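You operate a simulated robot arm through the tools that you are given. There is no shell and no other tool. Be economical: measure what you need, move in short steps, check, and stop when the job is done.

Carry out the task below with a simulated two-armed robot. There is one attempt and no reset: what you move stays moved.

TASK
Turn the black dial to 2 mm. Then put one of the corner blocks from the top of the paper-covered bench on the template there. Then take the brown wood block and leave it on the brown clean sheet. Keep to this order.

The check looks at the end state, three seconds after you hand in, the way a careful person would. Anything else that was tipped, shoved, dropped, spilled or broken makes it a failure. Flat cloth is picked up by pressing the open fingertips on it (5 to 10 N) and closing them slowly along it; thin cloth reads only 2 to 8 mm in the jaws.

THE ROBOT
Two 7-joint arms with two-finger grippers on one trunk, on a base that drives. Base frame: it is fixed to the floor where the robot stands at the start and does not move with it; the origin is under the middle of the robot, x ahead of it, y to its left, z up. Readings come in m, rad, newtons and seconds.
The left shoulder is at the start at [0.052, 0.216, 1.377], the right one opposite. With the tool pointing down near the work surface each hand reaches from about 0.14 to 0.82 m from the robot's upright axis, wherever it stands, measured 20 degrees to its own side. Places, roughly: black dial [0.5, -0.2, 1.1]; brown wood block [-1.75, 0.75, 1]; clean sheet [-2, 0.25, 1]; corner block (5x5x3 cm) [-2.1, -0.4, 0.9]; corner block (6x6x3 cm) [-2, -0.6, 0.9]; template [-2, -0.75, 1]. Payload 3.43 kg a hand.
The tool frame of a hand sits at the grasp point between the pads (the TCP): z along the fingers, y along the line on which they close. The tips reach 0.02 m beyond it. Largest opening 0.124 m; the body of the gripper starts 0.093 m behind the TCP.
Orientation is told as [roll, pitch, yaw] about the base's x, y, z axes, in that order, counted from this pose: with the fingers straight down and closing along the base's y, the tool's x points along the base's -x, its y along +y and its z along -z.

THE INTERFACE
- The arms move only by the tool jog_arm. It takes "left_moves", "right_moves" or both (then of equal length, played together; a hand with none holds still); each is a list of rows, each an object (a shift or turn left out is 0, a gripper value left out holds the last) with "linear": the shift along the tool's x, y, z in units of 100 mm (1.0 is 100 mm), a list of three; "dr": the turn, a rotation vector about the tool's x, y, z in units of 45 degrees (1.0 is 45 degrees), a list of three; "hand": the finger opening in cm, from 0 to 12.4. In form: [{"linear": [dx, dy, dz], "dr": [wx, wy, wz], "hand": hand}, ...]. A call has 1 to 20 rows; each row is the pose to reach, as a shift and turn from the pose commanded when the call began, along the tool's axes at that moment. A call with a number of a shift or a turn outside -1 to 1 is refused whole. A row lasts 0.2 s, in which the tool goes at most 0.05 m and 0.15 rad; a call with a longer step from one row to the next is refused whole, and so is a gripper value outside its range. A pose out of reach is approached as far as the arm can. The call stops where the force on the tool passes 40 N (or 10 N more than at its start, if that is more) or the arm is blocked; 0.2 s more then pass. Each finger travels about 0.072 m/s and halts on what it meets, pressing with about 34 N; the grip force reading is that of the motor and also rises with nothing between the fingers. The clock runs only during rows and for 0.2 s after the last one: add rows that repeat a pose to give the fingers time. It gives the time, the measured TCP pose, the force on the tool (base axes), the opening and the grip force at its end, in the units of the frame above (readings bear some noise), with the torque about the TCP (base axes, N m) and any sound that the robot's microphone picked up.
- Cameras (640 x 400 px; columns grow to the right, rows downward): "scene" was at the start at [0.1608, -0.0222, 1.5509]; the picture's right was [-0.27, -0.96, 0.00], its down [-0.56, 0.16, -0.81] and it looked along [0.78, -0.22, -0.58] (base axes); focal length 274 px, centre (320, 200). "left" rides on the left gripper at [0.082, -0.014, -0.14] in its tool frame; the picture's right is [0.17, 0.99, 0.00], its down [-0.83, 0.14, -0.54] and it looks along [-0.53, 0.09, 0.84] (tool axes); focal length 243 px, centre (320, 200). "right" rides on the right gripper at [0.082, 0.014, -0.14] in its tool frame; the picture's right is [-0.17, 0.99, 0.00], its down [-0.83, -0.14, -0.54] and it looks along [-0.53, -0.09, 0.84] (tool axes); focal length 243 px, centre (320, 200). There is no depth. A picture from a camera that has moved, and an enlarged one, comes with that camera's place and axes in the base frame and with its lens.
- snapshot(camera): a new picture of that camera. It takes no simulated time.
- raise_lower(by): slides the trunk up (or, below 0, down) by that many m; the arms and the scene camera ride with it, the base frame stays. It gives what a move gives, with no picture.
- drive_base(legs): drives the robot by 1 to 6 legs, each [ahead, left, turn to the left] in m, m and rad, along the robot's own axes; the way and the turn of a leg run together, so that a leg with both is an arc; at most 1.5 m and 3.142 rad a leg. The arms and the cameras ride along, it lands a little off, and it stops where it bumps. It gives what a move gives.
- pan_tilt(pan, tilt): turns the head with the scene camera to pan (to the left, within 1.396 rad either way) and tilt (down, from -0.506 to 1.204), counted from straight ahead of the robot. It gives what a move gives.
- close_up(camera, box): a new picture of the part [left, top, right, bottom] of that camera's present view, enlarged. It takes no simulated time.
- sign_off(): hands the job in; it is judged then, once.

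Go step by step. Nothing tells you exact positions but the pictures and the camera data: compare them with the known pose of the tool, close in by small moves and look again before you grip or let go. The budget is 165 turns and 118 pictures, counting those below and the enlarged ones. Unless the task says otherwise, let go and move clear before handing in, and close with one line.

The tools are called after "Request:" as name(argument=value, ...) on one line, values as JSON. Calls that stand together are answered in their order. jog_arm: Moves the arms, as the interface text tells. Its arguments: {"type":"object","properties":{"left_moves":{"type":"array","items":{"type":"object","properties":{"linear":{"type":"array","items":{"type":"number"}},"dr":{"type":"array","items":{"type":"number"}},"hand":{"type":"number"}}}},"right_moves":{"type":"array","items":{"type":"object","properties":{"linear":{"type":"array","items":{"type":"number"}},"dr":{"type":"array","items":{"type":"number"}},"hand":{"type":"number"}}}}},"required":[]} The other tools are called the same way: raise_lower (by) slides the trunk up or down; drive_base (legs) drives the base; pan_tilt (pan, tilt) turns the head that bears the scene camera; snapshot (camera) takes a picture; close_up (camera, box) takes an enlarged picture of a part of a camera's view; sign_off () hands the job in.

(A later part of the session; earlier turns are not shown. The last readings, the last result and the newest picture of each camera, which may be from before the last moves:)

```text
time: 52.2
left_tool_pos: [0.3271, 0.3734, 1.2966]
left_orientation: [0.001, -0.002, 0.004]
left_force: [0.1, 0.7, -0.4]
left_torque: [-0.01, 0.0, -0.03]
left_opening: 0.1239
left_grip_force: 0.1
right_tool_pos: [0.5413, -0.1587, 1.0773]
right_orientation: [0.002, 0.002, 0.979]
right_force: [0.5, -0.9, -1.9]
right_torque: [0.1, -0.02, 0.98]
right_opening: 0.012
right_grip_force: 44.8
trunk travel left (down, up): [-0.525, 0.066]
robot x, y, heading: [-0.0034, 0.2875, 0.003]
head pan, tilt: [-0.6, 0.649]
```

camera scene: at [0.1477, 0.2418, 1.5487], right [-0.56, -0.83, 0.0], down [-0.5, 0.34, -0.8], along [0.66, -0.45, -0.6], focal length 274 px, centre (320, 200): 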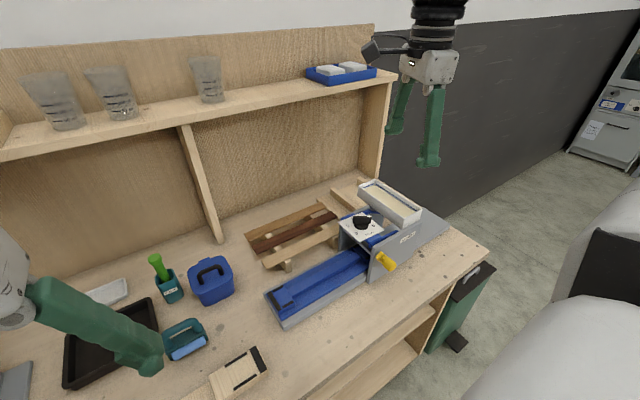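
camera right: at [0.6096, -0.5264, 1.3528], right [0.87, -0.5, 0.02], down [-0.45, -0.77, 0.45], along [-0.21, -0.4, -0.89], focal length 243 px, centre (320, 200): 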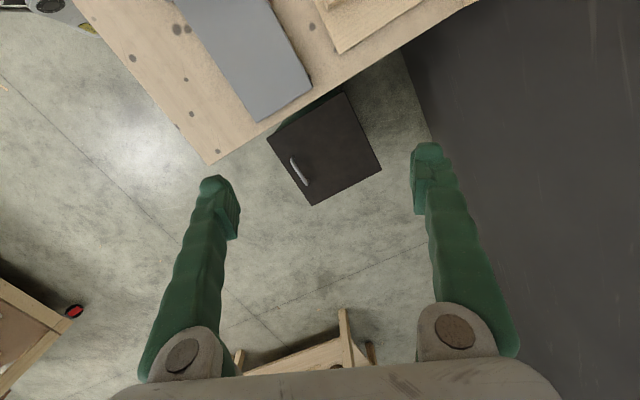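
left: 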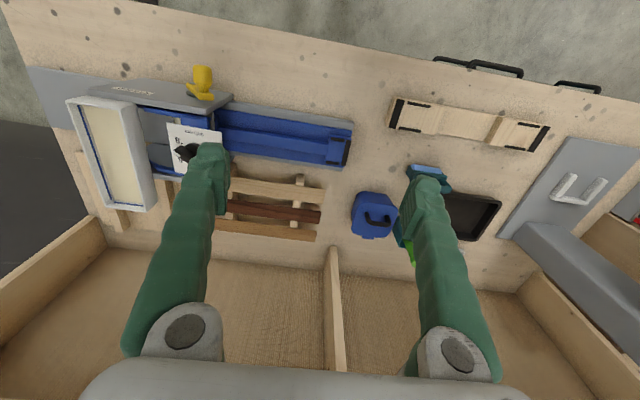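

Gripped (12 mm bar). Turning counterclockwise in small steps.

Request:
jog_arm(right_moves=[{"dr": [0, 0, -0.08]}, {"dr": [0, 0, -0.16]}, {"dr": [0, 0, -0.24]}, {"dr": [0, 0, -0.32]}, {"dr": [0, 0, -0.4]}])

Request:
close_up(camera="right", box=[200, 100, 440, 250])

```text
time: 53.5
left_tool_pos: [0.3265, 0.3751, 1.2978]
left_orientation: [0.0, -0.002, 0.006]
left_force: [-0.1, 0.6, 0.2]
left_torque: [0.01, -0.03, -0.03]
left_opening: 0.1237
left_grip_force: 0.0
right_tool_pos: [0.5404, -0.158, 1.0757]
right_orientation: [0.005, 0.001, 1.294]
right_force: [-0.9, 1.3, -2.4]
right_torque: [0.6, -0.11, -0.01]
right_opening: 0.011
right_grip_force: 44.2
trunk travel left (down, up): [-0.525, 0.066]
robot x, y, heading: [-0.0005, 0.2871, 0.004]
head pan, tilt: [-0.6, 0.649]
```

```text
2.67 times, centred on (320, 175) of right
camera zoom: at [0.5046, -0.2345, 1.2162], right [-0.9, 0.43, 0.0], down [0.36, 0.76, 0.54], along [0.23, 0.49, -0.84], focal length 647 px, centre (320, 267)
```

zoom: 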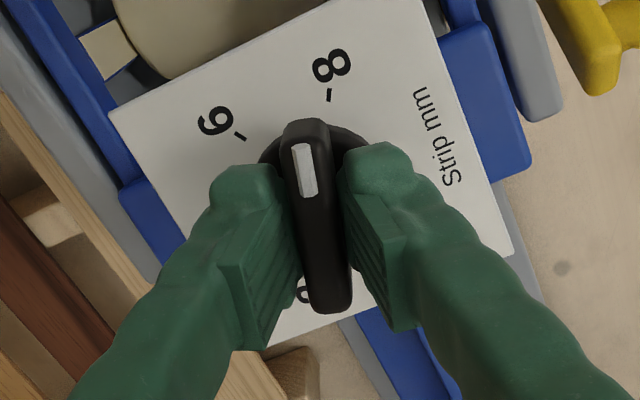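

The dial turns with the hand. Continuing.

Request:
jog_arm(right_moves=[{"dr": [0, 0, -0.12]}, {"dr": [0, 0, -0.24]}, {"dr": [0, 0, -0.36]}, {"dr": [0, 0, -0.48]}, {"dr": [0, 0, -0.6]}, {"dr": [0, 0, -0.72]}, {"dr": [0, 0, -0.8]}])

Request:
jog_arm(right_moves=[{"dr": [0, 0, -0.12]}, {"dr": [0, 0, -0.24]}, {"dr": [0, 0, -0.36]}, {"dr": [0, 0, -0.48]}, {"dr": [0, 0, -0.6]}, {"dr": [0, 0, -0.72]}, {"dr": [0, 0, -0.8]}])

Request:
close_up(camera="right", box=[200, 100, 440, 250])

```text
time: 55.0
left_tool_pos: [0.3256, 0.3728, 1.2982]
left_orientation: [0.0, 0.0, 0.006]
left_force: [0.3, 0.2, -0.9]
left_torque: [0.01, 0.0, -0.01]
left_opening: 0.1239
left_grip_force: 0.1
right_tool_pos: [0.5397, -0.1587, 1.0773]
right_orientation: [0.003, -0.003, 1.92]
right_force: [-8.9, -0.9, -8.0]
right_torque: [0.63, 0.27, 0.0]
right_opening: 0.0112
right_grip_force: 44.4
trunk travel left (down, up): [-0.525, 0.066]
robot x, y, heading: [0.0012, 0.2883, 0.002]
head pan, tilt: [-0.6, 0.649]
```

```text
time: 56.6
left_tool_pos: [0.3248, 0.3721, 1.2986]
left_orientation: [0.0, -0.003, 0.006]
left_force: [0.4, 0.4, -0.1]
left_torque: [0.04, 0.02, 0.0]
left_opening: 0.1239
left_grip_force: 0.1
right_tool_pos: [0.5395, -0.1593, 1.0781]
right_orientation: [0.001, -0.001, 2.547]
right_force: [-16.0, -8.9, -3.4]
right_torque: [-0.74, -0.92, -0.12]
right_opening: 0.0108
right_grip_force: 44.5
trunk travel left (down, up): [-0.525, 0.066]
robot x, y, heading: [0.0006, 0.2856, 0.001]
head pan, tilt: [-0.6, 0.649]
```

```text
2.67 times, centred on (320, 175) of right
camera zoom: at [0.5987, -0.2185, 1.2178], right [-0.69, -0.73, 0.0], down [-0.61, 0.58, 0.54], along [-0.39, 0.37, -0.84], focal length 647 px, centre (320, 267)
```

zoom: 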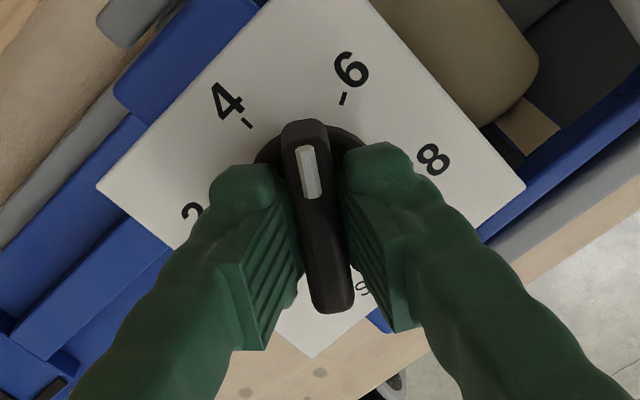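

A side force has built up, so the hand is slightly off axis. I'll nudge to relieve it.

Request:
jog_arm(right_moves=[{"linear": [-0.01, 0.02, 0]}, {"linear": [-0.01, 0.02, 0]}])

```text
time: 57.2
left_tool_pos: [0.328, 0.3741, 1.2972]
left_orientation: [0.0, -0.002, 0.005]
left_force: [-0.1, 0.0, -0.1]
left_torque: [0.0, 0.03, -0.03]
left_opening: 0.1241
left_grip_force: 0.1
right_tool_pos: [0.5385, -0.1599, 1.0782]
right_orientation: [0.001, -0.001, 2.548]
right_force: [-6.0, -6.8, -7.5]
right_torque: [-0.12, -0.08, -0.02]
right_opening: 0.0109
right_grip_force: 44.6
trunk travel left (down, up): [-0.525, 0.066]
robot x, y, heading: [0.0018, 0.2887, 0.008]
head pan, tilt: [-0.6, 0.649]
```

Request:
jog_arm(right_moves=[{"linear": [0, 0.012, 0], "dr": [0, 0, -0.12]}, {"linear": [0, 0.012, 0], "dr": [0, 0, -0.24]}, {"linear": [0, 0.012, 0], "dr": [0, 0, -0.36]}, {"linear": [0, 0.012, 0], "dr": [0, 0, -0.48]}, {"linear": [0, 0.012, 0], "dr": [0, 0, -0.6]}, {"linear": [0, 0.012, 0], "dr": [0, 0, -0.72]}, {"linear": [0, 0.012, 0], "dr": [0, 0, -0.8]}])

Request:
jog_arm(right_moves=[{"dr": [0, 0, -0.12]}, {"dr": [0, 0, -0.24]}, {"dr": [0, 0, -0.36]}, {"dr": [0, 0, -0.48]}, {"dr": [0, 0, -0.6]}, {"dr": [0, 0, -0.72]}, {"dr": [0, 0, -0.8]}])

Request:
close_up(camera="right", box=[200, 100, 440, 250])

```text
time: 58.9
left_tool_pos: [0.3273, 0.3737, 1.2969]
left_orientation: [0.0, -0.003, 0.005]
left_force: [-0.1, -0.7, -0.5]
left_torque: [-0.02, 0.03, 0.02]
left_opening: 0.1242
left_grip_force: 0.0
right_tool_pos: [0.5382, -0.1601, 1.076]
right_orientation: [-0.002, -0.004, -3.104]
right_force: [-1.3, -3.6, -6.7]
right_torque: [0.07, -1.02, -0.04]
right_opening: 0.0112
right_grip_force: 44.9
trunk travel left (down, up): [-0.525, 0.066]
robot x, y, heading: [-0.0002, 0.287, -0.0]
head pan, tilt: [-0.6, 0.649]
```

```text
time: 60.5
left_tool_pos: [0.3278, 0.3732, 1.2979]
left_orientation: [0.001, 0.0, 0.004]
left_force: [-0.5, 1.5, -0.9]
left_torque: [0.01, -0.03, -0.02]
left_opening: 0.1241
left_grip_force: 0.1
right_tool_pos: [0.5382, -0.1612, 1.0755]
right_orientation: [-0.002, -0.001, -2.477]
right_force: [1.9, 0.6, -7.6]
right_torque: [0.72, -0.8, -0.04]
right_opening: 0.011
right_grip_force: 44.6
trunk travel left (down, up): [-0.525, 0.066]
robot x, y, heading: [0.0039, 0.287, 0.005]
head pan, tilt: [-0.6, 0.649]
```

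```text
2.67 times, centred on (320, 175) of right
camera zoom: at [0.6117, -0.1226, 1.2166], right [0.48, -0.88, 0.0], down [-0.74, -0.4, 0.54], along [-0.48, -0.26, -0.84], focal length 647 px, centre (320, 267)
```

zoom: 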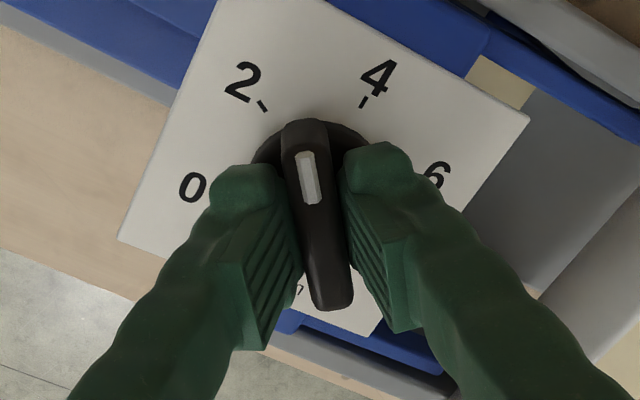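

Request:
jog_arm(right_moves=[{"dr": [0, 0, -0.1]}, {"dr": [0, 0, -0.2]}, {"dr": [0, 0, -0.3]}, {"dr": [0, 0, -0.4]}, {"dr": [0, 0, -0.43]}, {"dr": [0, 0, -0.43]}])

Request:
close_up(camera="right", box=[240, 110, 400, 210])

Request:
close_up(camera="scene", box=[320, 180, 416, 240])

```text
time: 61.9
left_tool_pos: [0.3292, 0.3729, 1.2973]
left_orientation: [0.0, -0.001, 0.004]
left_force: [0.0, 0.7, -0.7]
left_torque: [0.01, -0.01, 0.01]
left_opening: 0.1242
left_grip_force: 0.0
right_tool_pos: [0.5396, -0.1612, 1.0757]
right_orientation: [-0.003, -0.001, -2.141]
right_force: [1.0, -3.1, -9.4]
right_torque: [0.53, -0.39, 0.0]
right_opening: 0.0107
right_grip_force: 44.9
trunk travel left (down, up): [-0.525, 0.066]
robot x, y, heading: [0.0013, 0.285, -0.0]
head pan, tilt: [-0.6, 0.649]
```

```text
4.00 times, centred on (320, 160) of right
camera zoom: at [0.595, -0.1007, 1.2161], right [0.74, -0.67, 0.0], down [-0.56, -0.62, 0.54], along [-0.37, -0.4, -0.84], focal length 970 px, centre (320, 360)
```

zoom: 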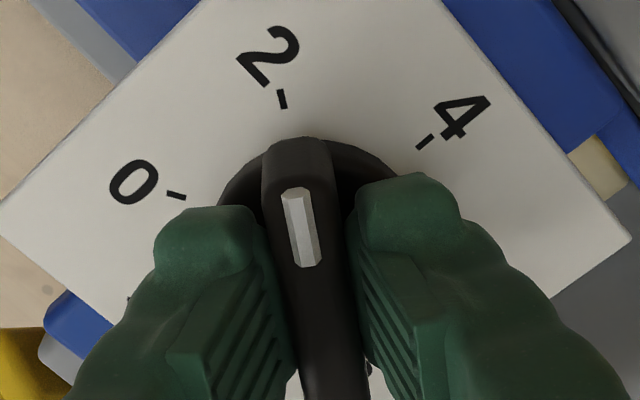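

```text
6.67 times, centred on (368, 210) of scene
camera zoom: at [0.1487, 0.2404, 1.5485], right [-0.56, -0.83, 0.0], down [-0.5, 0.34, -0.8], along [0.66, -0.45, -0.61], focal length 1828 px, centre (0, 133)
```

zoom: 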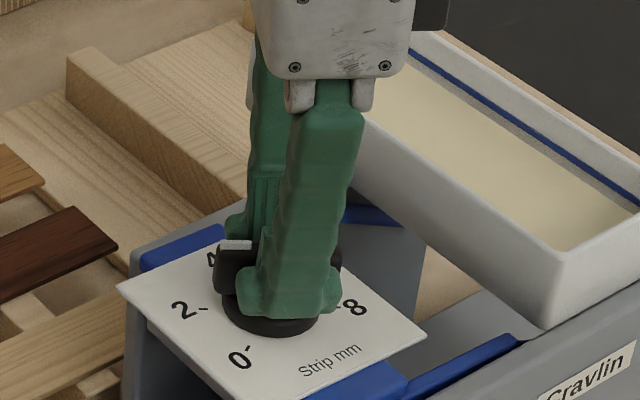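

The pointer is at about 57°, and the 2 tick at about 60°. I'll trim by +3°, release, rise and check.

Request:
jog_arm(right_moves=[{"dr": [0, 0, -0.07]}, {"dr": [0, 0, -0.07]}, {"dr": [0, 0, -0.07], "hand": 3}, {"dr": [0, 0, -0.07], "hand": 4}, {"dr": [0, 0, -0.07], "hand": 4}, {"linear": [0, 0, -0.3], "dr": [0, 0, -0.07], "hand": 4}, {"linear": [0, 0, -0.7], "dr": [0, 0, -0.07], "hand": 4}, {"linear": [0, 0, -1], "dr": [0, 0, -0.07], "hand": 4}])

Request:
close_up(camera="right", box=[240, 100, 400, 200])

Request:
close_up(camera="scene", box=[330, 190, 410, 240])

```text
time: 63.6
left_tool_pos: [0.3261, 0.3748, 1.298]
left_orientation: [0.001, -0.001, 0.006]
left_force: [-0.7, -0.1, 0.0]
left_torque: [0.01, 0.02, 0.03]
left_opening: 0.1241
left_grip_force: 0.0
right_tool_pos: [0.5402, -0.1588, 1.1799]
right_orientation: [-0.002, -0.002, -2.085]
right_force: [-0.6, -0.1, -0.5]
right_torque: [-0.04, -0.01, -0.01]
right_opening: 0.0403
right_grip_force: 0.0
trunk travel left (down, up): [-0.525, 0.066]
robot x, y, heading: [-0.0013, 0.2879, 0.003]
head pan, tilt: [-0.6, 0.649]
```

```text
4.00 times, centred on (320, 150) of right
camera zoom: at [0.5917, -0.0949, 1.3199], right [0.78, -0.63, 0.0], down [-0.53, -0.65, 0.54], along [-0.34, -0.42, -0.84], focal length 970 px, centre (320, 400)
```

zoom: 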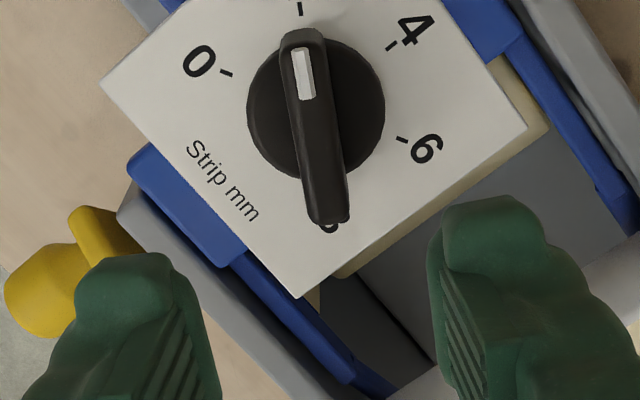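

```text
8.00 times, centred on (370, 215) of scene
camera zoom: at [0.1472, 0.2419, 1.5487], right [-0.56, -0.83, 0.0], down [-0.5, 0.34, -0.8], along [0.66, -0.45, -0.6], focal length 2194 px, centre (-80, 80)
```

zoom: 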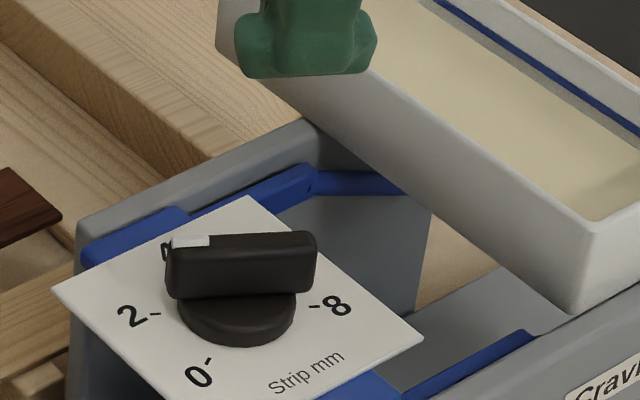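

The pointer now reads 2 (both it and the tick at about 60°). I'll lift the hand and look over the bench before turning to the other bench.

Request:
jog_arm(right_moves=[{"linear": [0, 0, -0.4]}, {"linear": [0, 0, -0.8]}, {"linear": [0, 0, -1]}])

Request:
snapshot(camera="scene")

Request:
close_up(camera="scene", box=[260, 160, 500, 310])

```text
time: 64.5
left_tool_pos: [0.327, 0.3743, 1.2973]
left_orientation: [0.0, -0.001, 0.006]
left_force: [-0.4, -0.4, 0.3]
left_torque: [0.03, -0.01, 0.03]
left_opening: 0.124
left_grip_force: 0.0
right_tool_pos: [0.5423, -0.1599, 1.2783]
right_orientation: [-0.001, -0.002, -2.086]
right_force: [0.3, 0.4, -0.1]
right_torque: [0.01, 0.0, -0.01]
right_opening: 0.0401
right_grip_force: 0.0
trunk travel left (down, up): [-0.525, 0.066]
robot x, y, heading: [0.0001, 0.2893, 0.003]
head pan, tilt: [-0.6, 0.649]
```

```text
89 pictures are left
camera scene: at [0.1481, 0.2415, 1.5486], right [-0.56, -0.83, 0.0], down [-0.5, 0.34, -0.8], along [0.66, -0.45, -0.6], focal length 274 px, centre (320, 200)
```

scene: 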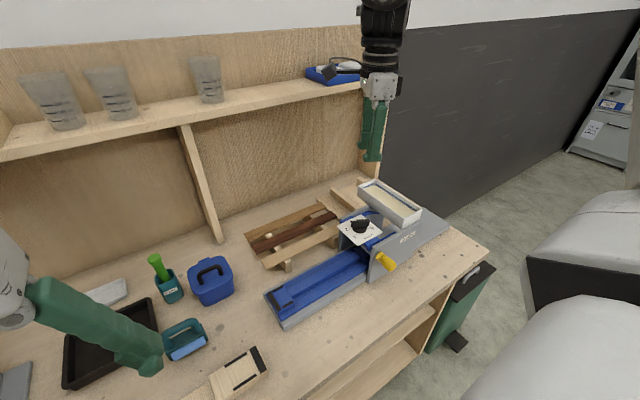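

```text
2.67 times, centred on (380, 235) of scene
camera zoom: at [0.1481, 0.2415, 1.5486], right [-0.56, -0.83, 0.0], down [-0.5, 0.34, -0.8], along [0.66, -0.45, -0.6], focal length 731 px, centre (160, 107)
```

zoom: 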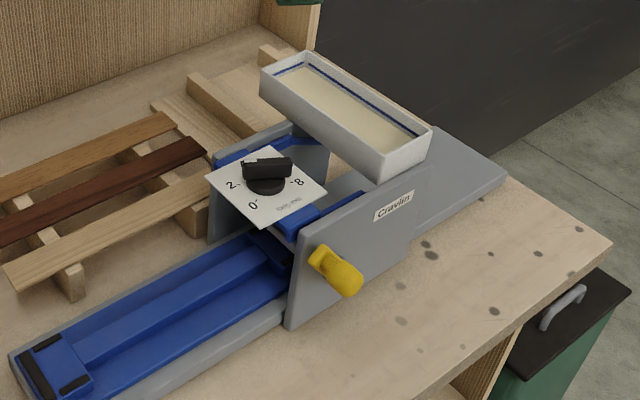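

All good. I'll back away from the bench, then unwind the right wrist in free space.

Request:
drive_base(legs=[[-0.4, 0, 0]])

Request:
jog_arm(right_moves=[{"linear": [-0.2, -0.3, 0], "dr": [0, 0, 0.18]}, {"linear": [-0.4, -0.6, 0], "dr": [0, 0, 0.36]}, {"linear": [-0.5, -0.9, 0], "dr": [0, 0, 0.54]}, {"linear": [-0.5, -0.9, 0], "dr": [0, 0, 0.72]}, {"linear": [-0.5, -0.9, 0], "dr": [0, 0, 0.9]}])

Request:
jog_arm(right_moves=[{"dr": [0, 0, 0.18]}, {"dr": [0, 0, 0.36]}, {"dr": [0, 0, 0.54]}, {"dr": [0, 0, 0.72]}, {"dr": [0, 0, 0.9]}])

Request:
jog_arm(right_moves=[{"dr": [0, 0, 0.18]}, {"dr": [0, 0, 0.36]}, {"dr": [0, 0, 0.54]}, {"dr": [0, 0, 0.72]}, {"dr": [0, 0, 0.9]}])

Request:
jog_arm(right_moves=[{"dr": [0, 0, 0.18]}, {"dr": [0, 0, 0.36]}, {"dr": [0, 0, 0.54]}, {"dr": [0, 0, 0.72]}, {"dr": [0, 0, 0.9]}])

```text
time: 67.4
left_tool_pos: [-0.0737, 0.3759, 1.2976]
left_orientation: [-0.001, 0.0, 0.015]
left_force: [0.3, 0.0, 0.8]
left_torque: [-0.02, 0.02, -0.02]
left_opening: 0.124
left_grip_force: 0.1
right_tool_pos: [0.1458, -0.1569, 1.2764]
right_orientation: [-0.002, -0.001, -2.078]
right_force: [-0.3, -0.4, -0.1]
right_torque: [0.01, 0.04, -0.01]
right_opening: 0.0401
right_grip_force: 0.0
trunk travel left (down, up): [-0.525, 0.066]
robot x, y, heading: [-0.4018, 0.2856, 0.015]
head pan, tilt: [-0.6, 0.649]
```

```text
time: 68.6
left_tool_pos: [-0.075, 0.3738, 1.2966]
left_orientation: [0.0, -0.001, 0.014]
left_force: [0.0, -0.4, -0.6]
left_torque: [0.02, 0.02, 0.0]
left_opening: 0.1241
left_grip_force: 0.0
right_tool_pos: [0.0432, -0.1578, 1.2756]
right_orientation: [-0.003, -0.003, -2.786]
right_force: [-0.1, 0.7, -0.3]
right_torque: [0.01, 0.0, 0.0]
right_opening: 0.0402
right_grip_force: 0.1
trunk travel left (down, up): [-0.525, 0.066]
robot x, y, heading: [-0.4073, 0.2883, 0.015]
head pan, tilt: [-0.6, 0.649]
```

```text
time: 69.8
left_tool_pos: [-0.0761, 0.3742, 1.2989]
left_orientation: [0.0, -0.002, 0.014]
left_force: [-0.1, 0.3, 0.4]
left_torque: [-0.01, 0.0, 0.02]
left_opening: 0.1238
left_grip_force: 0.0
right_tool_pos: [0.0434, -0.156, 1.2766]
right_orientation: [0.002, -0.001, 2.791]
right_force: [0.3, 0.4, 0.5]
right_torque: [0.01, -0.02, 0.0]
right_opening: 0.0404
right_grip_force: 0.1
trunk travel left (down, up): [-0.525, 0.066]
robot x, y, heading: [-0.404, 0.2828, 0.009]
head pan, tilt: [-0.6, 0.649]
```

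```text
time: 71.0
left_tool_pos: [-0.0767, 0.3746, 1.2968]
left_orientation: [0.0, -0.003, 0.014]
left_force: [-0.1, 0.4, 0.4]
left_torque: [0.01, -0.02, -0.01]
left_opening: 0.1239
left_grip_force: 0.1
right_tool_pos: [0.0405, -0.1581, 1.2775]
right_orientation: [0.001, -0.001, 2.084]
right_force: [0.3, 0.0, -0.7]
right_torque: [0.01, -0.04, -0.03]
right_opening: 0.0399
right_grip_force: 0.2
trunk travel left (down, up): [-0.525, 0.066]
robot x, y, heading: [-0.4021, 0.2857, 0.013]
head pan, tilt: [-0.6, 0.649]
```

```text
time: 72.2
left_tool_pos: [-0.0755, 0.3754, 1.2983]
left_orientation: [0.0, -0.002, 0.013]
left_force: [0.1, 0.0, -0.2]
left_torque: [-0.02, -0.04, 0.03]
left_opening: 0.1238
left_grip_force: 0.1
right_tool_pos: [0.0414, -0.1572, 1.2769]
right_orientation: [0.003, -0.001, 1.379]
right_force: [-0.5, 0.4, 0.1]
right_torque: [-0.02, -0.03, -0.03]
right_opening: 0.0402
right_grip_force: 0.1
trunk travel left (down, up): [-0.525, 0.066]
robot x, y, heading: [-0.402, 0.2839, 0.014]
head pan, tilt: [-0.6, 0.649]
```

Request:
jog_arm(right_moves=[{"dr": [0, 0, 0.18]}, {"dr": [0, 0, 0.36]}, {"dr": [0, 0, 0.54]}, {"dr": [0, 0, 0.72]}, {"dr": [0, 0, 0.9]}])

Request:
pan_tilt(pan=0, tilt=0.5)

Request:
drive_base(legs=[[0, 0, 1.57], [0, 0, 1.57]])

Request:
snapshot(camera="scene")

```text
time: 73.4
left_tool_pos: [-0.0758, 0.374, 1.2976]
left_orientation: [0.001, -0.002, 0.014]
left_force: [-1.0, 0.2, -0.9]
left_torque: [-0.02, -0.01, 0.03]
left_opening: 0.124
left_grip_force: 0.1
right_tool_pos: [0.0411, -0.1568, 1.2782]
right_orientation: [0.001, 0.002, 0.67]
right_force: [0.9, 0.1, 0.0]
right_torque: [0.0, 0.02, -0.03]
right_opening: 0.0401
right_grip_force: 0.0
trunk travel left (down, up): [-0.525, 0.066]
robot x, y, heading: [-0.403, 0.2866, 0.013]
head pan, tilt: [-0.6, 0.649]
```

```text
time: 74.4
left_tool_pos: [-0.0756, 0.3755, 1.2972]
left_orientation: [0.0, -0.002, 0.014]
left_force: [-0.4, 0.2, -1.3]
left_torque: [-0.02, -0.02, -0.02]
left_opening: 0.1238
left_grip_force: 0.0
right_tool_pos: [0.0406, -0.1572, 1.2766]
right_orientation: [0.002, 0.001, 0.672]
right_force: [0.0, 0.1, -0.1]
right_torque: [0.01, 0.0, -0.04]
right_opening: 0.0402
right_grip_force: 0.0
trunk travel left (down, up): [-0.525, 0.066]
robot x, y, heading: [-0.402, 0.2818, 0.012]
head pan, tilt: [0.0, 0.499]
```

```text
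time: 85.5
left_tool_pos: [-0.7244, 0.1805, 1.2979]
left_orientation: [-0.001, -0.002, -3.078]
left_force: [-0.6, -0.8, 0.1]
left_torque: [0.01, -0.01, -0.02]
left_opening: 0.1239
left_grip_force: 0.2
right_tool_pos: [-0.8672, 0.7069, 1.2769]
right_orientation: [0.001, 0.001, -2.42]
right_force: [0.4, -0.2, -0.8]
right_torque: [0.02, 0.02, 0.04]
right_opening: 0.04
right_grip_force: 0.1
trunk travel left (down, up): [-0.525, 0.066]
robot x, y, heading: [-0.4042, 0.2856, -3.081]
head pan, tilt: [0.0, 0.499]
```

```text
87 pictures are left
camera scene: at [-0.5733, 0.2773, 1.562], right [-0.06, 1.0, 0.0], down [0.48, 0.03, -0.88], along [-0.88, -0.05, -0.48], focal length 274 px, centre (320, 200)
```

scene: 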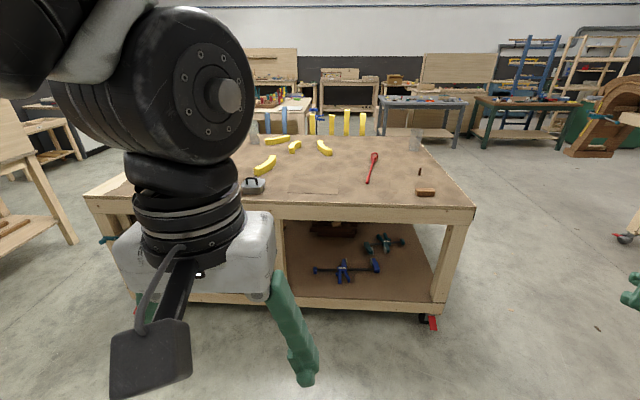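

I see the paper-covered bench. I'll zoom on its top, then drive nearer.

Request:
close_up(camera="scene", box=[220, 95, 480, 215])

Request:
jog_arm(left_moves=[{"linear": [0, 0.3, 0]}, {"linear": [0, 0.6, 0]}, {"linear": [0, 0.9, 0]}, {"linear": [0, 1, 0]}])

Request:
pan_tilt(pan=0.5, tilt=0.5)

Request:
snapshot(camera="scene")

```text
2.46 times, centred on (350, 155) of scene
camera zoom: at [-0.5733, 0.2773, 1.562], right [-0.06, 1.0, 0.0], down [0.48, 0.03, -0.88], along [-0.88, -0.05, -0.48], focal length 675 px, centre (246, 311)
```

zoom: 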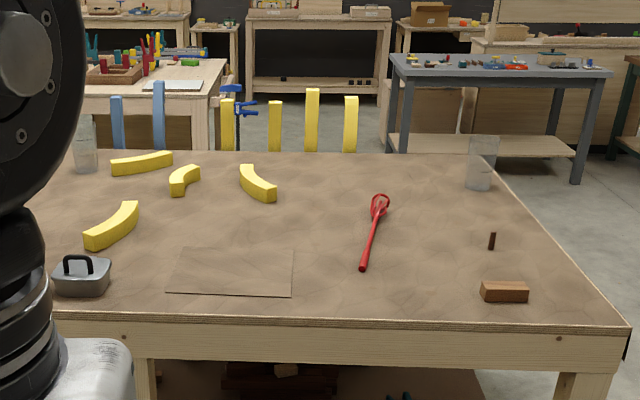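

```text
time: 86.5
left_tool_pos: [-0.7208, 0.0796, 1.2974]
left_orientation: [-0.003, -0.001, -3.08]
left_force: [0.4, 0.6, 0.6]
left_torque: [0.02, -0.02, 0.01]
left_opening: 0.1238
left_grip_force: 0.1
right_tool_pos: [-0.8667, 0.7062, 1.2788]
right_orientation: [0.001, 0.003, -2.421]
right_force: [-0.2, 0.6, 0.1]
right_torque: [-0.01, -0.01, -0.02]
right_opening: 0.0402
right_grip_force: 0.1
trunk travel left (down, up): [-0.525, 0.066]
robot x, y, heading: [-0.4027, 0.2858, -3.081]
head pan, tilt: [0.0, 0.499]
```

```text
time: 87.4
left_tool_pos: [-0.7204, 0.0806, 1.2967]
left_orientation: [0.0, -0.003, -3.078]
left_force: [-0.2, 0.0, -0.5]
left_torque: [-0.01, -0.01, -0.01]
left_opening: 0.1239
left_grip_force: 0.1
right_tool_pos: [-0.8675, 0.7065, 1.2771]
right_orientation: [0.001, 0.002, -2.421]
right_force: [-0.2, 0.6, 0.0]
right_torque: [0.03, 0.03, -0.02]
right_opening: 0.0403
right_grip_force: 0.1
trunk travel left (down, up): [-0.525, 0.066]
robot x, y, heading: [-0.4019, 0.2825, -3.081]
head pan, tilt: [0.499, 0.499]
```

```text
85 pictures are left
camera scene: at [-0.5597, 0.2347, 1.562], right [-0.53, 0.85, 0.0], down [0.41, 0.25, -0.88], along [-0.74, -0.47, -0.48], focal length 274 px, centre (320, 200)
```

scene: 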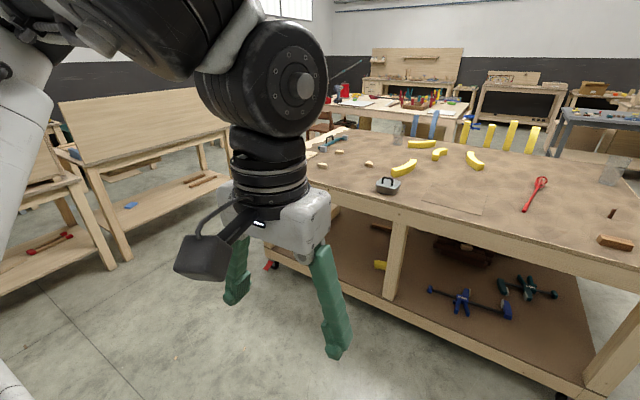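

Next I'll drive to in front of the template end of the bench and look.

Request:
drive_base(legs=[[0, 0, -0.06], [0.6, 0.55, 0]])

Request:
pan_tilt(pan=0.3, tilt=0.55)

Request:
snapshot(camera="scene")

```text
time: 95.8
left_tool_pos: [-1.3595, -0.4509, 1.2976]
left_orientation: [0.0, -0.003, -3.14]
left_force: [-1.3, -0.6, 0.4]
left_torque: [-0.01, 0.0, -0.01]
left_opening: 0.124
left_grip_force: 0.0
right_tool_pos: [-1.4677, 0.1824, 1.2774]
right_orientation: [0.003, 0.002, -2.482]
right_force: [0.0, 0.3, 0.0]
right_torque: [-0.01, -0.04, 0.03]
right_opening: 0.0402
right_grip_force: 0.0
trunk travel left (down, up): [-0.525, 0.066]
robot x, y, heading: [-1.0326, -0.2657, 3.142]
head pan, tilt: [0.499, 0.499]
```

```text
time: 96.5
left_tool_pos: [-1.3594, -0.452, 1.2968]
left_orientation: [-0.001, -0.002, -3.139]
left_force: [-0.9, 0.0, 0.2]
left_torque: [-0.01, 0.02, -0.02]
left_opening: 0.124
left_grip_force: 0.1
right_tool_pos: [-1.4687, 0.1809, 1.278]
right_orientation: [0.002, 0.002, -2.482]
right_force: [0.2, -0.9, -0.1]
right_torque: [-0.01, 0.02, -0.04]
right_opening: 0.0403
right_grip_force: 0.0
trunk travel left (down, up): [-0.525, 0.066]
robot x, y, heading: [-1.0308, -0.2631, 3.138]
head pan, tilt: [0.3, 0.55]
```

```text
84 pictures are left
camera scene: at [-1.1962, -0.2918, 1.5574], right [-0.3, 0.96, 0.0], down [0.5, 0.15, -0.85], along [-0.81, -0.25, -0.52], focal length 274 px, centre (320, 200)
```

scene: 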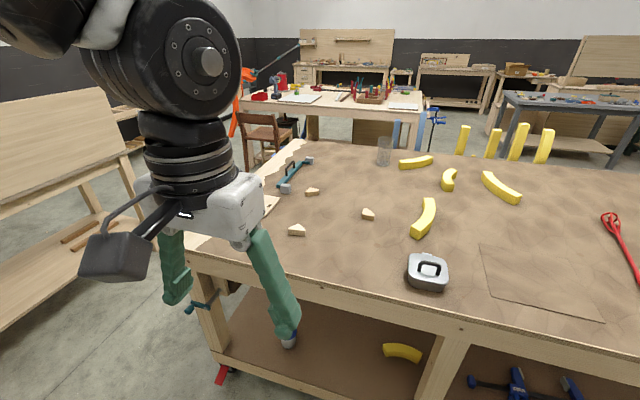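

Request:
close_up(camera="scene", box=[230, 130, 390, 250])

```text
3.33 times, centred on (310, 190) of scene
camera zoom: at [-1.1962, -0.2918, 1.5574], right [-0.3, 0.96, 0.0], down [0.5, 0.15, -0.85], along [-0.81, -0.25, -0.52], focal length 914 px, centre (353, 233)
```

zoom: 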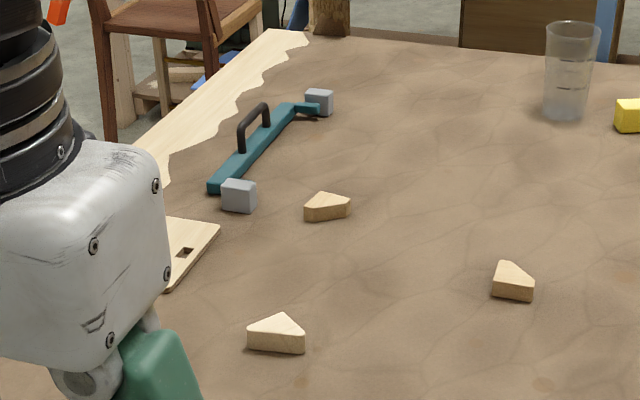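

I see three corner blocks; the template is a plywood plate near (-2.1, -0.8). I'll drive closer so the left hand camera can look at it.

Request:
drive_base(legs=[[0.32, 0.1, 0]])

Request:
snapshot(camera="scene")

Request:
snapshot(camera="left")

```text
time: 99.0
left_tool_pos: [-1.6766, -0.5458, 1.2978]
left_orientation: [0.001, -0.006, 3.137]
left_force: [0.0, -0.5, -0.4]
left_torque: [-0.01, 0.01, -0.01]
left_opening: 0.1239
left_grip_force: 0.0
right_tool_pos: [-1.7794, 0.0887, 1.2779]
right_orientation: [0.004, 0.001, -2.491]
right_force: [0.0, 0.4, -0.2]
right_torque: [0.02, 0.02, 0.01]
right_opening: 0.0403
right_grip_force: 0.0
trunk travel left (down, up): [-0.525, 0.066]
robot x, y, heading: [-1.3479, -0.3617, 3.128]
head pan, tilt: [0.3, 0.55]
```

```text
82 pictures are left
camera scene: at [-1.5105, -0.3869, 1.5577], right [-0.29, 0.96, 0.0], down [0.5, 0.15, -0.85], along [-0.82, -0.24, -0.52], focal length 274 px, centre (320, 200)
```

scene: 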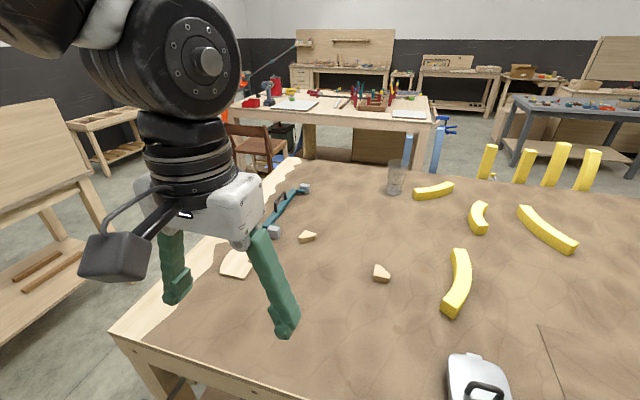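

```text
81 pictures are left
camera left: at [-1.5945, -0.5321, 1.4375], right [0.16, -0.99, 0.0], down [-0.83, -0.13, 0.54], along [-0.53, -0.09, -0.84], focal length 243 px, centre (320, 200)
```

left: 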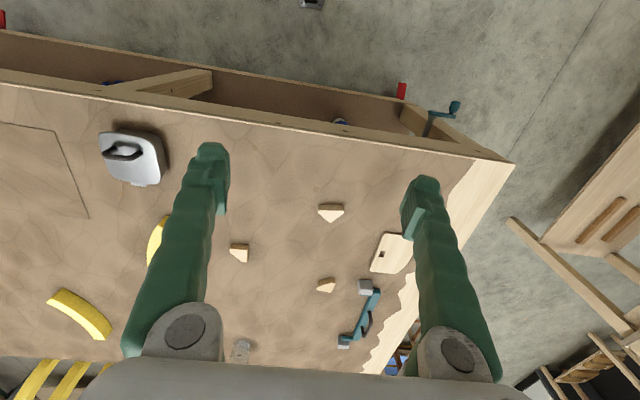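

Request:
close_up(camera="left", box=[215, 190, 415, 315])

Request:
jog_arm(left_moves=[{"linear": [0, 0.3, 0]}, {"linear": [0, 0.6, 0]}, {"linear": [0, 0.9, 0]}, {"linear": [0, 0.9, 0]}])

Request:
snapshot(camera="left")

```text
3.20 times, centred on (315, 252) of left
camera zoom: at [-1.5945, -0.5321, 1.4375], right [0.16, -0.99, 0.0], down [-0.83, -0.13, 0.54], along [-0.53, -0.09, -0.84], focal length 776 px, centre (336, 32)
```

zoom: 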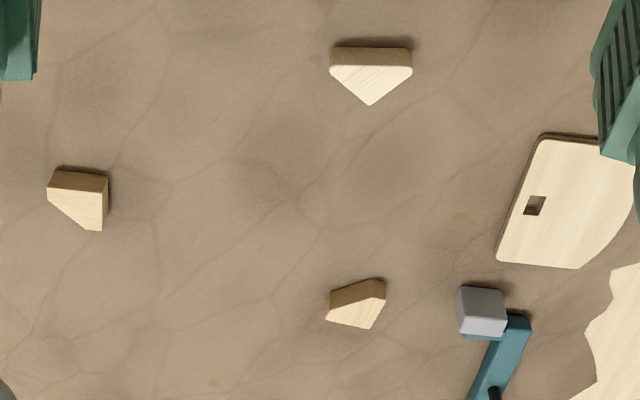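

```text
time: 100.0
left_tool_pos: [-1.6645, -0.6229, 1.2893]
left_orientation: [0.001, -0.001, 3.137]
left_force: [-0.1, -0.5, -0.4]
left_torque: [-0.01, -0.02, 0.03]
left_opening: 0.1241
left_grip_force: 0.1
left hand out of reach, approached as far as the arm can: row 3, 4
right_tool_pos: [-1.7812, 0.089, 1.2783]
right_orientation: [0.003, 0.003, -2.491]
right_force: [-0.3, 0.4, 0.1]
right_torque: [0.03, 0.03, 0.0]
right_opening: 0.0402
right_grip_force: 0.1
trunk travel left (down, up): [-0.525, 0.066]
robot x, y, heading: [-1.3451, -0.3625, 3.133]
head pan, tilt: [0.3, 0.55]
```

```text
79 pictures are left
camera left: at [-1.5834, -0.6092, 1.4291], right [0.16, -0.99, 0.0], down [-0.83, -0.13, 0.54], along [-0.53, -0.09, -0.84], focal length 243 px, centre (320, 200)
```

left: 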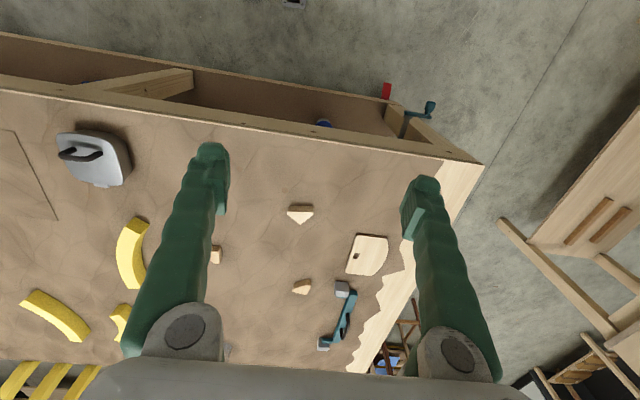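

The template is a plate about 15 cm wide with one rounded corner. The 6×6 block, nearest at about (-1.955, -0.62), can be gripped between its long face and apex. I'll shift the base a little, then turn the left hand by -90°.

Request:
drive_base(legs=[[0.04, 0.11, 0.01]])

Request:
jog_arm(left_moves=[{"linear": [0, -0.1, 0], "dr": [0, 0, 0.17]}, {"linear": [0, -0.2, 0.1], "dr": [0, 0, 0.34]}, {"linear": [0, -0.3, 0.3], "dr": [0, 0, 0.51]}, {"linear": [0, -0.3, 0.6], "dr": [0, 0, 0.68]}, {"linear": [0, -0.3, 0.9], "dr": [0, 0, 0.84]}, {"linear": [0, -0.3, 0.9], "dr": [0, 0, 1]}])

```text
time: 102.1
left_tool_pos: [-1.7004, -0.7375, 1.2899]
left_orientation: [-0.001, -0.003, -3.133]
left_force: [0.6, 0.0, -0.2]
left_torque: [-0.01, -0.04, 0.02]
left_opening: 0.1241
left_grip_force: 0.2
right_tool_pos: [-1.8269, -0.026, 1.2769]
right_orientation: [0.001, 0.001, -2.479]
right_force: [-0.4, 0.4, 0.1]
right_torque: [0.01, 0.01, -0.01]
right_opening: 0.0399
right_grip_force: 0.0
trunk travel left (down, up): [-0.525, 0.066]
robot x, y, heading: [-1.3889, -0.4733, -3.138]
head pan, tilt: [0.3, 0.55]
```

```text
time: 103.5
left_tool_pos: [-1.6255, -0.5454, 1.2002]
left_orientation: [0.007, -0.002, 2.376]
left_force: [0.2, 0.6, 0.4]
left_torque: [-0.04, 0.05, 0.03]
left_opening: 0.1241
left_grip_force: 0.0
left hand out of reach, approached as far as the arm can: row 1, 2, 3, 4, 5, 6
right_tool_pos: [-1.8258, -0.0254, 1.2779]
right_orientation: [0.003, 0.001, -2.479]
right_force: [0.7, 0.4, 0.0]
right_torque: [-0.05, 0.03, -0.02]
right_opening: 0.0401
right_grip_force: 0.0
trunk travel left (down, up): [-0.525, 0.066]
robot x, y, heading: [-1.3877, -0.4694, -3.138]
head pan, tilt: [0.3, 0.55]
```

The arm is folded too close, so I'll extend it toward the blocks.

Request:
jog_arm(left_moves=[{"linear": [-0.18, 0.29, 0]}, {"linear": [-0.36, 0.58, 0]}, {"linear": [-0.54, 0.87, 0]}, {"linear": [-0.54, 0.87, 0]}])

Request:
jog_arm(left_moves=[{"linear": [-0.18, 0.29, 0]}, {"linear": [-0.36, 0.58, 0]}, {"linear": [-0.54, 0.87, 0]}, {"linear": [-0.54, 0.87, 0]}])

```text
time: 104.5
left_tool_pos: [-1.6298, -0.5468, 1.1993]
left_orientation: [0.001, -0.004, 2.367]
left_force: [-0.2, 0.1, -0.2]
left_torque: [-0.02, -0.04, -0.01]
left_opening: 0.124
left_grip_force: 0.0
left hand out of reach, approached as far as the arm can: row 1, 2, 3, 4
right_tool_pos: [-1.8275, -0.0272, 1.2763]
right_orientation: [0.001, 0.005, -2.479]
right_force: [-1.0, 0.0, 0.1]
right_torque: [0.02, -0.02, 0.02]
right_opening: 0.04
right_grip_force: 0.0
trunk travel left (down, up): [-0.525, 0.066]
robot x, y, heading: [-1.3888, -0.4775, -3.134]
head pan, tilt: [0.3, 0.55]
```

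```text
time: 105.5
left_tool_pos: [-1.6282, -0.5479, 1.1993]
left_orientation: [0.003, -0.006, 2.368]
left_force: [0.1, -0.3, 0.3]
left_torque: [-0.02, 0.03, -0.02]
left_opening: 0.1241
left_grip_force: 0.1
left hand out of reach, approached as far as the arm can: row 1, 2, 3, 4
right_tool_pos: [-1.827, -0.0268, 1.2767]
right_orientation: [0.002, 0.002, -2.479]
right_force: [1.3, -0.6, 0.1]
right_torque: [0.01, -0.02, 0.0]
right_opening: 0.0401
right_grip_force: 0.0
trunk travel left (down, up): [-0.525, 0.066]
robot x, y, heading: [-1.3842, -0.4739, -3.133]
head pan, tilt: [0.3, 0.55]
```

Request:
jog_arm(left_moves=[{"linear": [0, 0, -0.3]}, {"linear": [0, 0, -0.6]}, {"linear": [0, 0, -0.9]}, {"linear": [-0.1, 0.2, -1]}, {"linear": [-0.2, 0.4, -1]}, {"linear": [-0.3, 0.6, -1]}, {"linear": [-0.4, 0.8, -1]}, {"linear": [-0.4, 0.8, -1]}])

```text
time: 106.2
left_tool_pos: [-1.6215, -0.5485, 1.25]
left_orientation: [0.014, -0.012, 2.371]
left_force: [-3.0, 0.2, 0.0]
left_torque: [-0.06, -0.47, -0.16]
left_opening: 0.1241
left_grip_force: 0.1
left hand out of reach, approached as far as the arm can: row 1, 2, 3
right_tool_pos: [-1.8263, -0.0278, 1.2775]
right_orientation: [0.001, 0.002, -2.48]
right_force: [0.1, -0.2, 0.2]
right_torque: [0.0, 0.02, -0.01]
right_opening: 0.0401
right_grip_force: 0.2
trunk travel left (down, up): [-0.525, 0.066]
robot x, y, heading: [-1.3867, -0.4735, -3.136]
head pan, tilt: [0.3, 0.55]
stopped in row 3 (left hand): the force on the tool passed its limit at 112 N (the readings are from after the stop); the commanded pose is now the measured one
```

Something was pressed, probably my own body. I'll look.

Request:
pan_tilt(pan=0.5, tilt=0.9)

Request:
snapshot(camera="scene")

Request:
snapshot(camera="left")

```text
time: 107.0
left_tool_pos: [-1.624, -0.5492, 1.25]
left_orientation: [0.015, -0.013, 2.369]
left_force: [-4.9, -0.9, -2.2]
left_torque: [0.19, -0.55, -0.27]
left_opening: 0.1241
left_grip_force: 0.1
right_tool_pos: [-1.8271, -0.0264, 1.2775]
right_orientation: [0.002, 0.002, -2.479]
right_force: [0.1, -0.4, -0.7]
right_torque: [0.04, -0.05, -0.03]
right_opening: 0.0401
right_grip_force: 0.0
trunk travel left (down, up): [-0.525, 0.066]
robot x, y, heading: [-1.3854, -0.4736, -3.134]
head pan, tilt: [0.499, 0.901]
```

```text
78 pictures are left
camera scene: at [-1.5332, -0.5083, 1.5282], right [-0.48, 0.88, 0.0], down [0.69, 0.38, -0.62], along [-0.54, -0.3, -0.78], focal length 274 px, centre (320, 200)
```

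scene: 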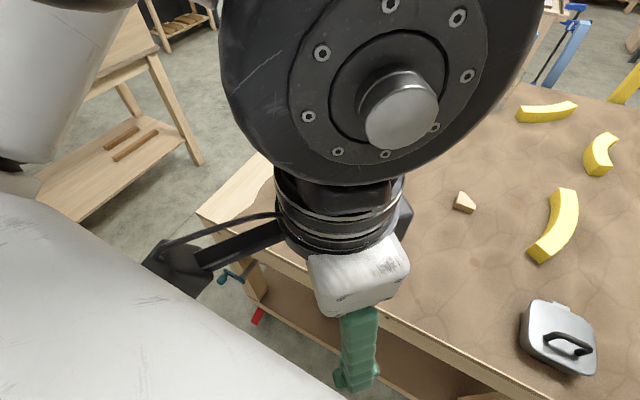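

```text
77 pictures are left
camera left: at [-1.5524, -0.5947, 1.3887], right [-0.57, -0.82, 0.01], down [-0.68, 0.48, 0.55], along [-0.46, 0.31, -0.83], focal length 243 px, centre (320, 200)
```

left: 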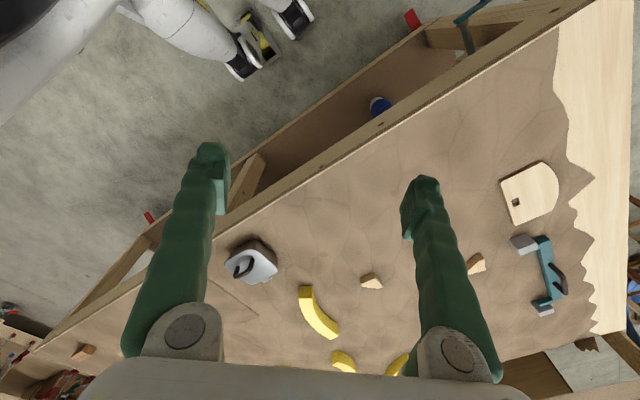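

Request:
jog_arm(left_moves=[{"linear": [-0.1, 0.1, 0]}, {"linear": [-0.3, 0.3, 0]}, {"linear": [-0.5, 0.5, 0]}, {"linear": [-0.7, 0.7, 0]}, {"linear": [-0.7, 0.7, 0]}])

```text
time: 108.2
left_tool_pos: [-1.6257, -0.5509, 1.2318]
left_orientation: [0.013, -0.015, 2.372]
left_force: [0.8, -0.3, 0.9]
left_torque: [0.02, -0.01, 0.0]
left_opening: 0.1238
left_grip_force: 0.0
left hand out of reach, approached as far as the arm can: row 1, 2, 3, 4, 5
right_tool_pos: [-1.827, -0.0268, 1.2771]
right_orientation: [0.002, 0.002, -2.479]
right_force: [-0.3, 0.1, 0.6]
right_torque: [0.02, -0.02, 0.0]
right_opening: 0.04
right_grip_force: 0.1
trunk travel left (down, up): [-0.525, 0.066]
robot x, y, heading: [-1.3842, -0.4754, -3.138]
head pan, tilt: [0.499, 0.901]
```

Request:
jog_arm(left_moves=[{"linear": [0, 0, 0.2]}, {"linear": [0, 0, 0.4]}, {"linear": [0, 0, 0.6]}, {"linear": [0, 0, 0.8]}, {"linear": [-0.2, 0.2, 0.9]}, {"linear": [-0.4, 0.4, 0.9]}, {"linear": [-0.6, 0.6, 0.9]}, {"linear": [-0.6, 0.6, 0.9]}])

```text
time: 110.0
left_tool_pos: [-1.639, -0.5429, 1.1481]
left_orientation: [0.015, -0.015, 2.374]
left_force: [0.3, 0.6, 0.8]
left_torque: [0.02, -0.03, 0.0]
left_opening: 0.1242
left_grip_force: 0.1
left hand out of reach, approached as far as the arm can: row 2, 3, 4, 5, 6, 7, 8
right_tool_pos: [-1.8274, -0.028, 1.2778]
right_orientation: [0.002, 0.002, -2.479]
right_force: [0.2, -0.7, 0.0]
right_torque: [-0.04, -0.01, 0.01]
right_opening: 0.0404
right_grip_force: 0.1
trunk travel left (down, up): [-0.525, 0.066]
robot x, y, heading: [-1.388, -0.4726, -3.141]
head pan, tilt: [0.499, 0.901]
```

Request:
jog_arm(left_moves=[{"linear": [0.15, 0.15, 0]}, {"linear": [0.35, 0.35, 0]}, {"linear": [0.55, 0.55, 0]}, {"linear": [0.7, 0.7, 0]}, {"linear": [0.7, 0.7, 0]}])

```text
time: 111.2
left_tool_pos: [-1.6377, -0.544, 1.1509]
left_orientation: [0.015, -0.012, 2.373]
left_force: [-0.4, -0.3, -0.5]
left_torque: [-0.01, 0.03, 0.0]
left_opening: 0.124
left_grip_force: 0.1
left hand out of reach, approached as far as the arm can: row 1, 2, 3, 4, 5
right_tool_pos: [-1.8277, -0.0262, 1.2773]
right_orientation: [0.001, 0.0, -2.479]
right_force: [0.7, -0.5, -0.2]
right_torque: [0.0, -0.01, 0.02]
right_opening: 0.0402
right_grip_force: 0.0
trunk travel left (down, up): [-0.525, 0.066]
robot x, y, heading: [-1.3856, -0.473, -3.137]
head pan, tilt: [0.499, 0.901]
```

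Request:
jog_arm(left_moves=[{"dr": [0, 0, 0.18]}, {"dr": [0, 0, 0.36]}, {"dr": [0, 0, 0.54]}, {"dr": [0, 0, 0.72]}, {"dr": [0, 0, 0.9]}, {"dr": [0, 0, 1]}, {"dr": [0, 0, 1]}])

Request:
jog_arm(left_moves=[{"linear": [0, 0.2, 0]}, {"linear": [0, 0.4, 0]}, {"linear": [0, 0.6, 0]}, {"linear": [0, 0.8, 0]}, {"linear": [0, 0.8, 0]}])

```text
time: 112.1
left_tool_pos: [-1.5836, -0.4847, 1.1722]
left_orientation: [-0.089, -0.074, 2.211]
left_force: [-0.9, 0.6, 0.0]
left_torque: [0.03, 0.0, -0.05]
left_opening: 0.1241
left_grip_force: 0.1
left hand out of reach, approached as far as the arm can: row 1, 2, 3, 4
right_tool_pos: [-1.8259, -0.0272, 1.2784]
right_orientation: [0.0, 0.002, -2.478]
right_force: [0.1, -0.4, 1.1]
right_torque: [0.09, 0.0, -0.01]
right_opening: 0.0403
right_grip_force: 0.0
trunk travel left (down, up): [-0.525, 0.066]
robot x, y, heading: [-1.3876, -0.474, -3.137]
head pan, tilt: [0.499, 0.901]
stopped in row 4 (left hand): the arm was blocked; the commanded pose is now the measured one
```

```text
time: 113.3
left_tool_pos: [-1.5917, -0.4908, 1.1722]
left_orientation: [-0.083, -0.069, 2.209]
left_force: [0.4, 0.2, -1.0]
left_torque: [0.02, -0.08, -0.01]
left_opening: 0.124
left_grip_force: 0.1
left hand out of reach, approached as far as the arm can: row 1, 2, 3, 4, 5
right_tool_pos: [-1.8286, -0.0262, 1.276]
right_orientation: [0.003, 0.003, -2.478]
right_force: [-0.1, 0.2, 0.8]
right_torque: [0.03, -0.01, 0.02]
right_opening: 0.0402
right_grip_force: 0.0
trunk travel left (down, up): [-0.525, 0.066]
robot x, y, heading: [-1.3869, -0.4727, -3.138]
head pan, tilt: [0.499, 0.901]
```

Negative yaw is the limiting direction here; I'll unwind the other way.

Request:
jog_arm(left_moves=[{"dr": [0, 0, -0.18]}, {"dr": [0, 0, -0.36]}, {"dr": [0, 0, -0.54]}, {"dr": [0, 0, -0.72]}, {"dr": [0, 0, -0.9]}, {"dr": [0, 0, -1]}, {"dr": [0, 0, -1]}])

Request:
jog_arm(left_moves=[{"linear": [-0.2, 0, 0]}, {"linear": [-0.4, 0, 0]}, {"linear": [-0.6, 0, 0]}, {"linear": [-0.6, 0, 0]}])

```text
time: 113.9
left_tool_pos: [-1.5938, -0.4978, 1.1732]
left_orientation: [-0.083, -0.048, 2.477]
left_force: [-4.5, 0.2, 1.3]
left_torque: [-0.07, -0.86, -0.26]
left_opening: 0.1241
left_grip_force: 0.0
right_tool_pos: [-1.825, -0.0265, 1.2781]
right_orientation: [0.001, 0.0, -2.48]
right_force: [-0.1, -0.8, 0.3]
right_torque: [0.02, 0.05, 0.01]
right_opening: 0.04
right_grip_force: 0.1
trunk travel left (down, up): [-0.525, 0.066]
robot x, y, heading: [-1.3858, -0.4725, -3.139]
head pan, tilt: [0.499, 0.901]
stopped in row 3 (left hand): the force on the tool passed its limit at 64 N (the readings are from after the stop); the commanded pose is now the measured one
```

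```text
time: 114.9
left_tool_pos: [-1.6428, -0.4613, 1.1759]
left_orientation: [-0.084, -0.046, 2.479]
left_force: [0.0, -0.2, 0.2]
left_torque: [-0.01, 0.02, -0.02]
left_opening: 0.1239
left_grip_force: 0.2
right_tool_pos: [-1.8267, -0.0254, 1.2776]
right_orientation: [0.0, 0.002, -2.478]
right_force: [0.3, 0.1, -0.5]
right_torque: [0.03, 0.02, 0.0]
right_opening: 0.04
right_grip_force: 0.0
trunk travel left (down, up): [-0.525, 0.066]
robot x, y, heading: [-1.3879, -0.4737, -3.138]
head pan, tilt: [0.499, 0.901]
```

That direction is free. I'll continue outward, away from the body.

Request:
jog_arm(left_moves=[{"linear": [-0.3, 0, 0]}, {"linear": [-0.6, 0, 0]}, {"linear": [-0.9, 0, 0]}, {"linear": [-1, 0, 0]}, {"linear": [-1, 0, 0]}])

Request:
jog_arm(left_moves=[{"linear": [0, 0, 0], "dr": [0, 0, -0.18]}, {"dr": [0, 0, -0.36]}, {"dr": [0, 0, -0.54]}, {"dr": [0, 0, -0.72]}, {"dr": [0, 0, -0.85]}, {"dr": [0, 0, -0.85]}])

```text
time: 116.0
left_tool_pos: [-1.7474, -0.4, 1.2261]
left_orientation: [-0.191, -0.113, 2.565]
left_force: [-1.5, 0.4, 0.6]
left_torque: [-0.02, -0.03, 0.02]
left_opening: 0.1239
left_grip_force: 0.0
right_tool_pos: [-1.8276, -0.0254, 1.2779]
right_orientation: [0.003, 0.004, -2.479]
right_force: [-0.3, 0.6, 0.4]
right_torque: [-0.01, -0.02, 0.01]
right_opening: 0.0401
right_grip_force: 0.0
trunk travel left (down, up): [-0.525, 0.066]
robot x, y, heading: [-1.3838, -0.4768, -3.141]
head pan, tilt: [0.499, 0.901]
stopped in row 5 (left hand): the arm was blocked; the commanded pose is now the measured one
```

```text
time: 117.4
left_tool_pos: [-1.744, -0.3997, 1.225]
left_orientation: [-0.216, 0.028, -3.066]
left_force: [-0.5, -0.4, 0.7]
left_torque: [0.02, 0.0, -0.01]
left_opening: 0.1239
left_grip_force: 0.2
right_tool_pos: [-1.827, -0.0262, 1.2783]
right_orientation: [0.003, 0.001, -2.478]
right_force: [-0.4, -0.2, 0.7]
right_torque: [0.0, 0.02, 0.01]
right_opening: 0.0401
right_grip_force: 0.0
trunk travel left (down, up): [-0.525, 0.066]
robot x, y, heading: [-1.3859, -0.4765, -3.138]
head pan, tilt: [0.499, 0.901]
```

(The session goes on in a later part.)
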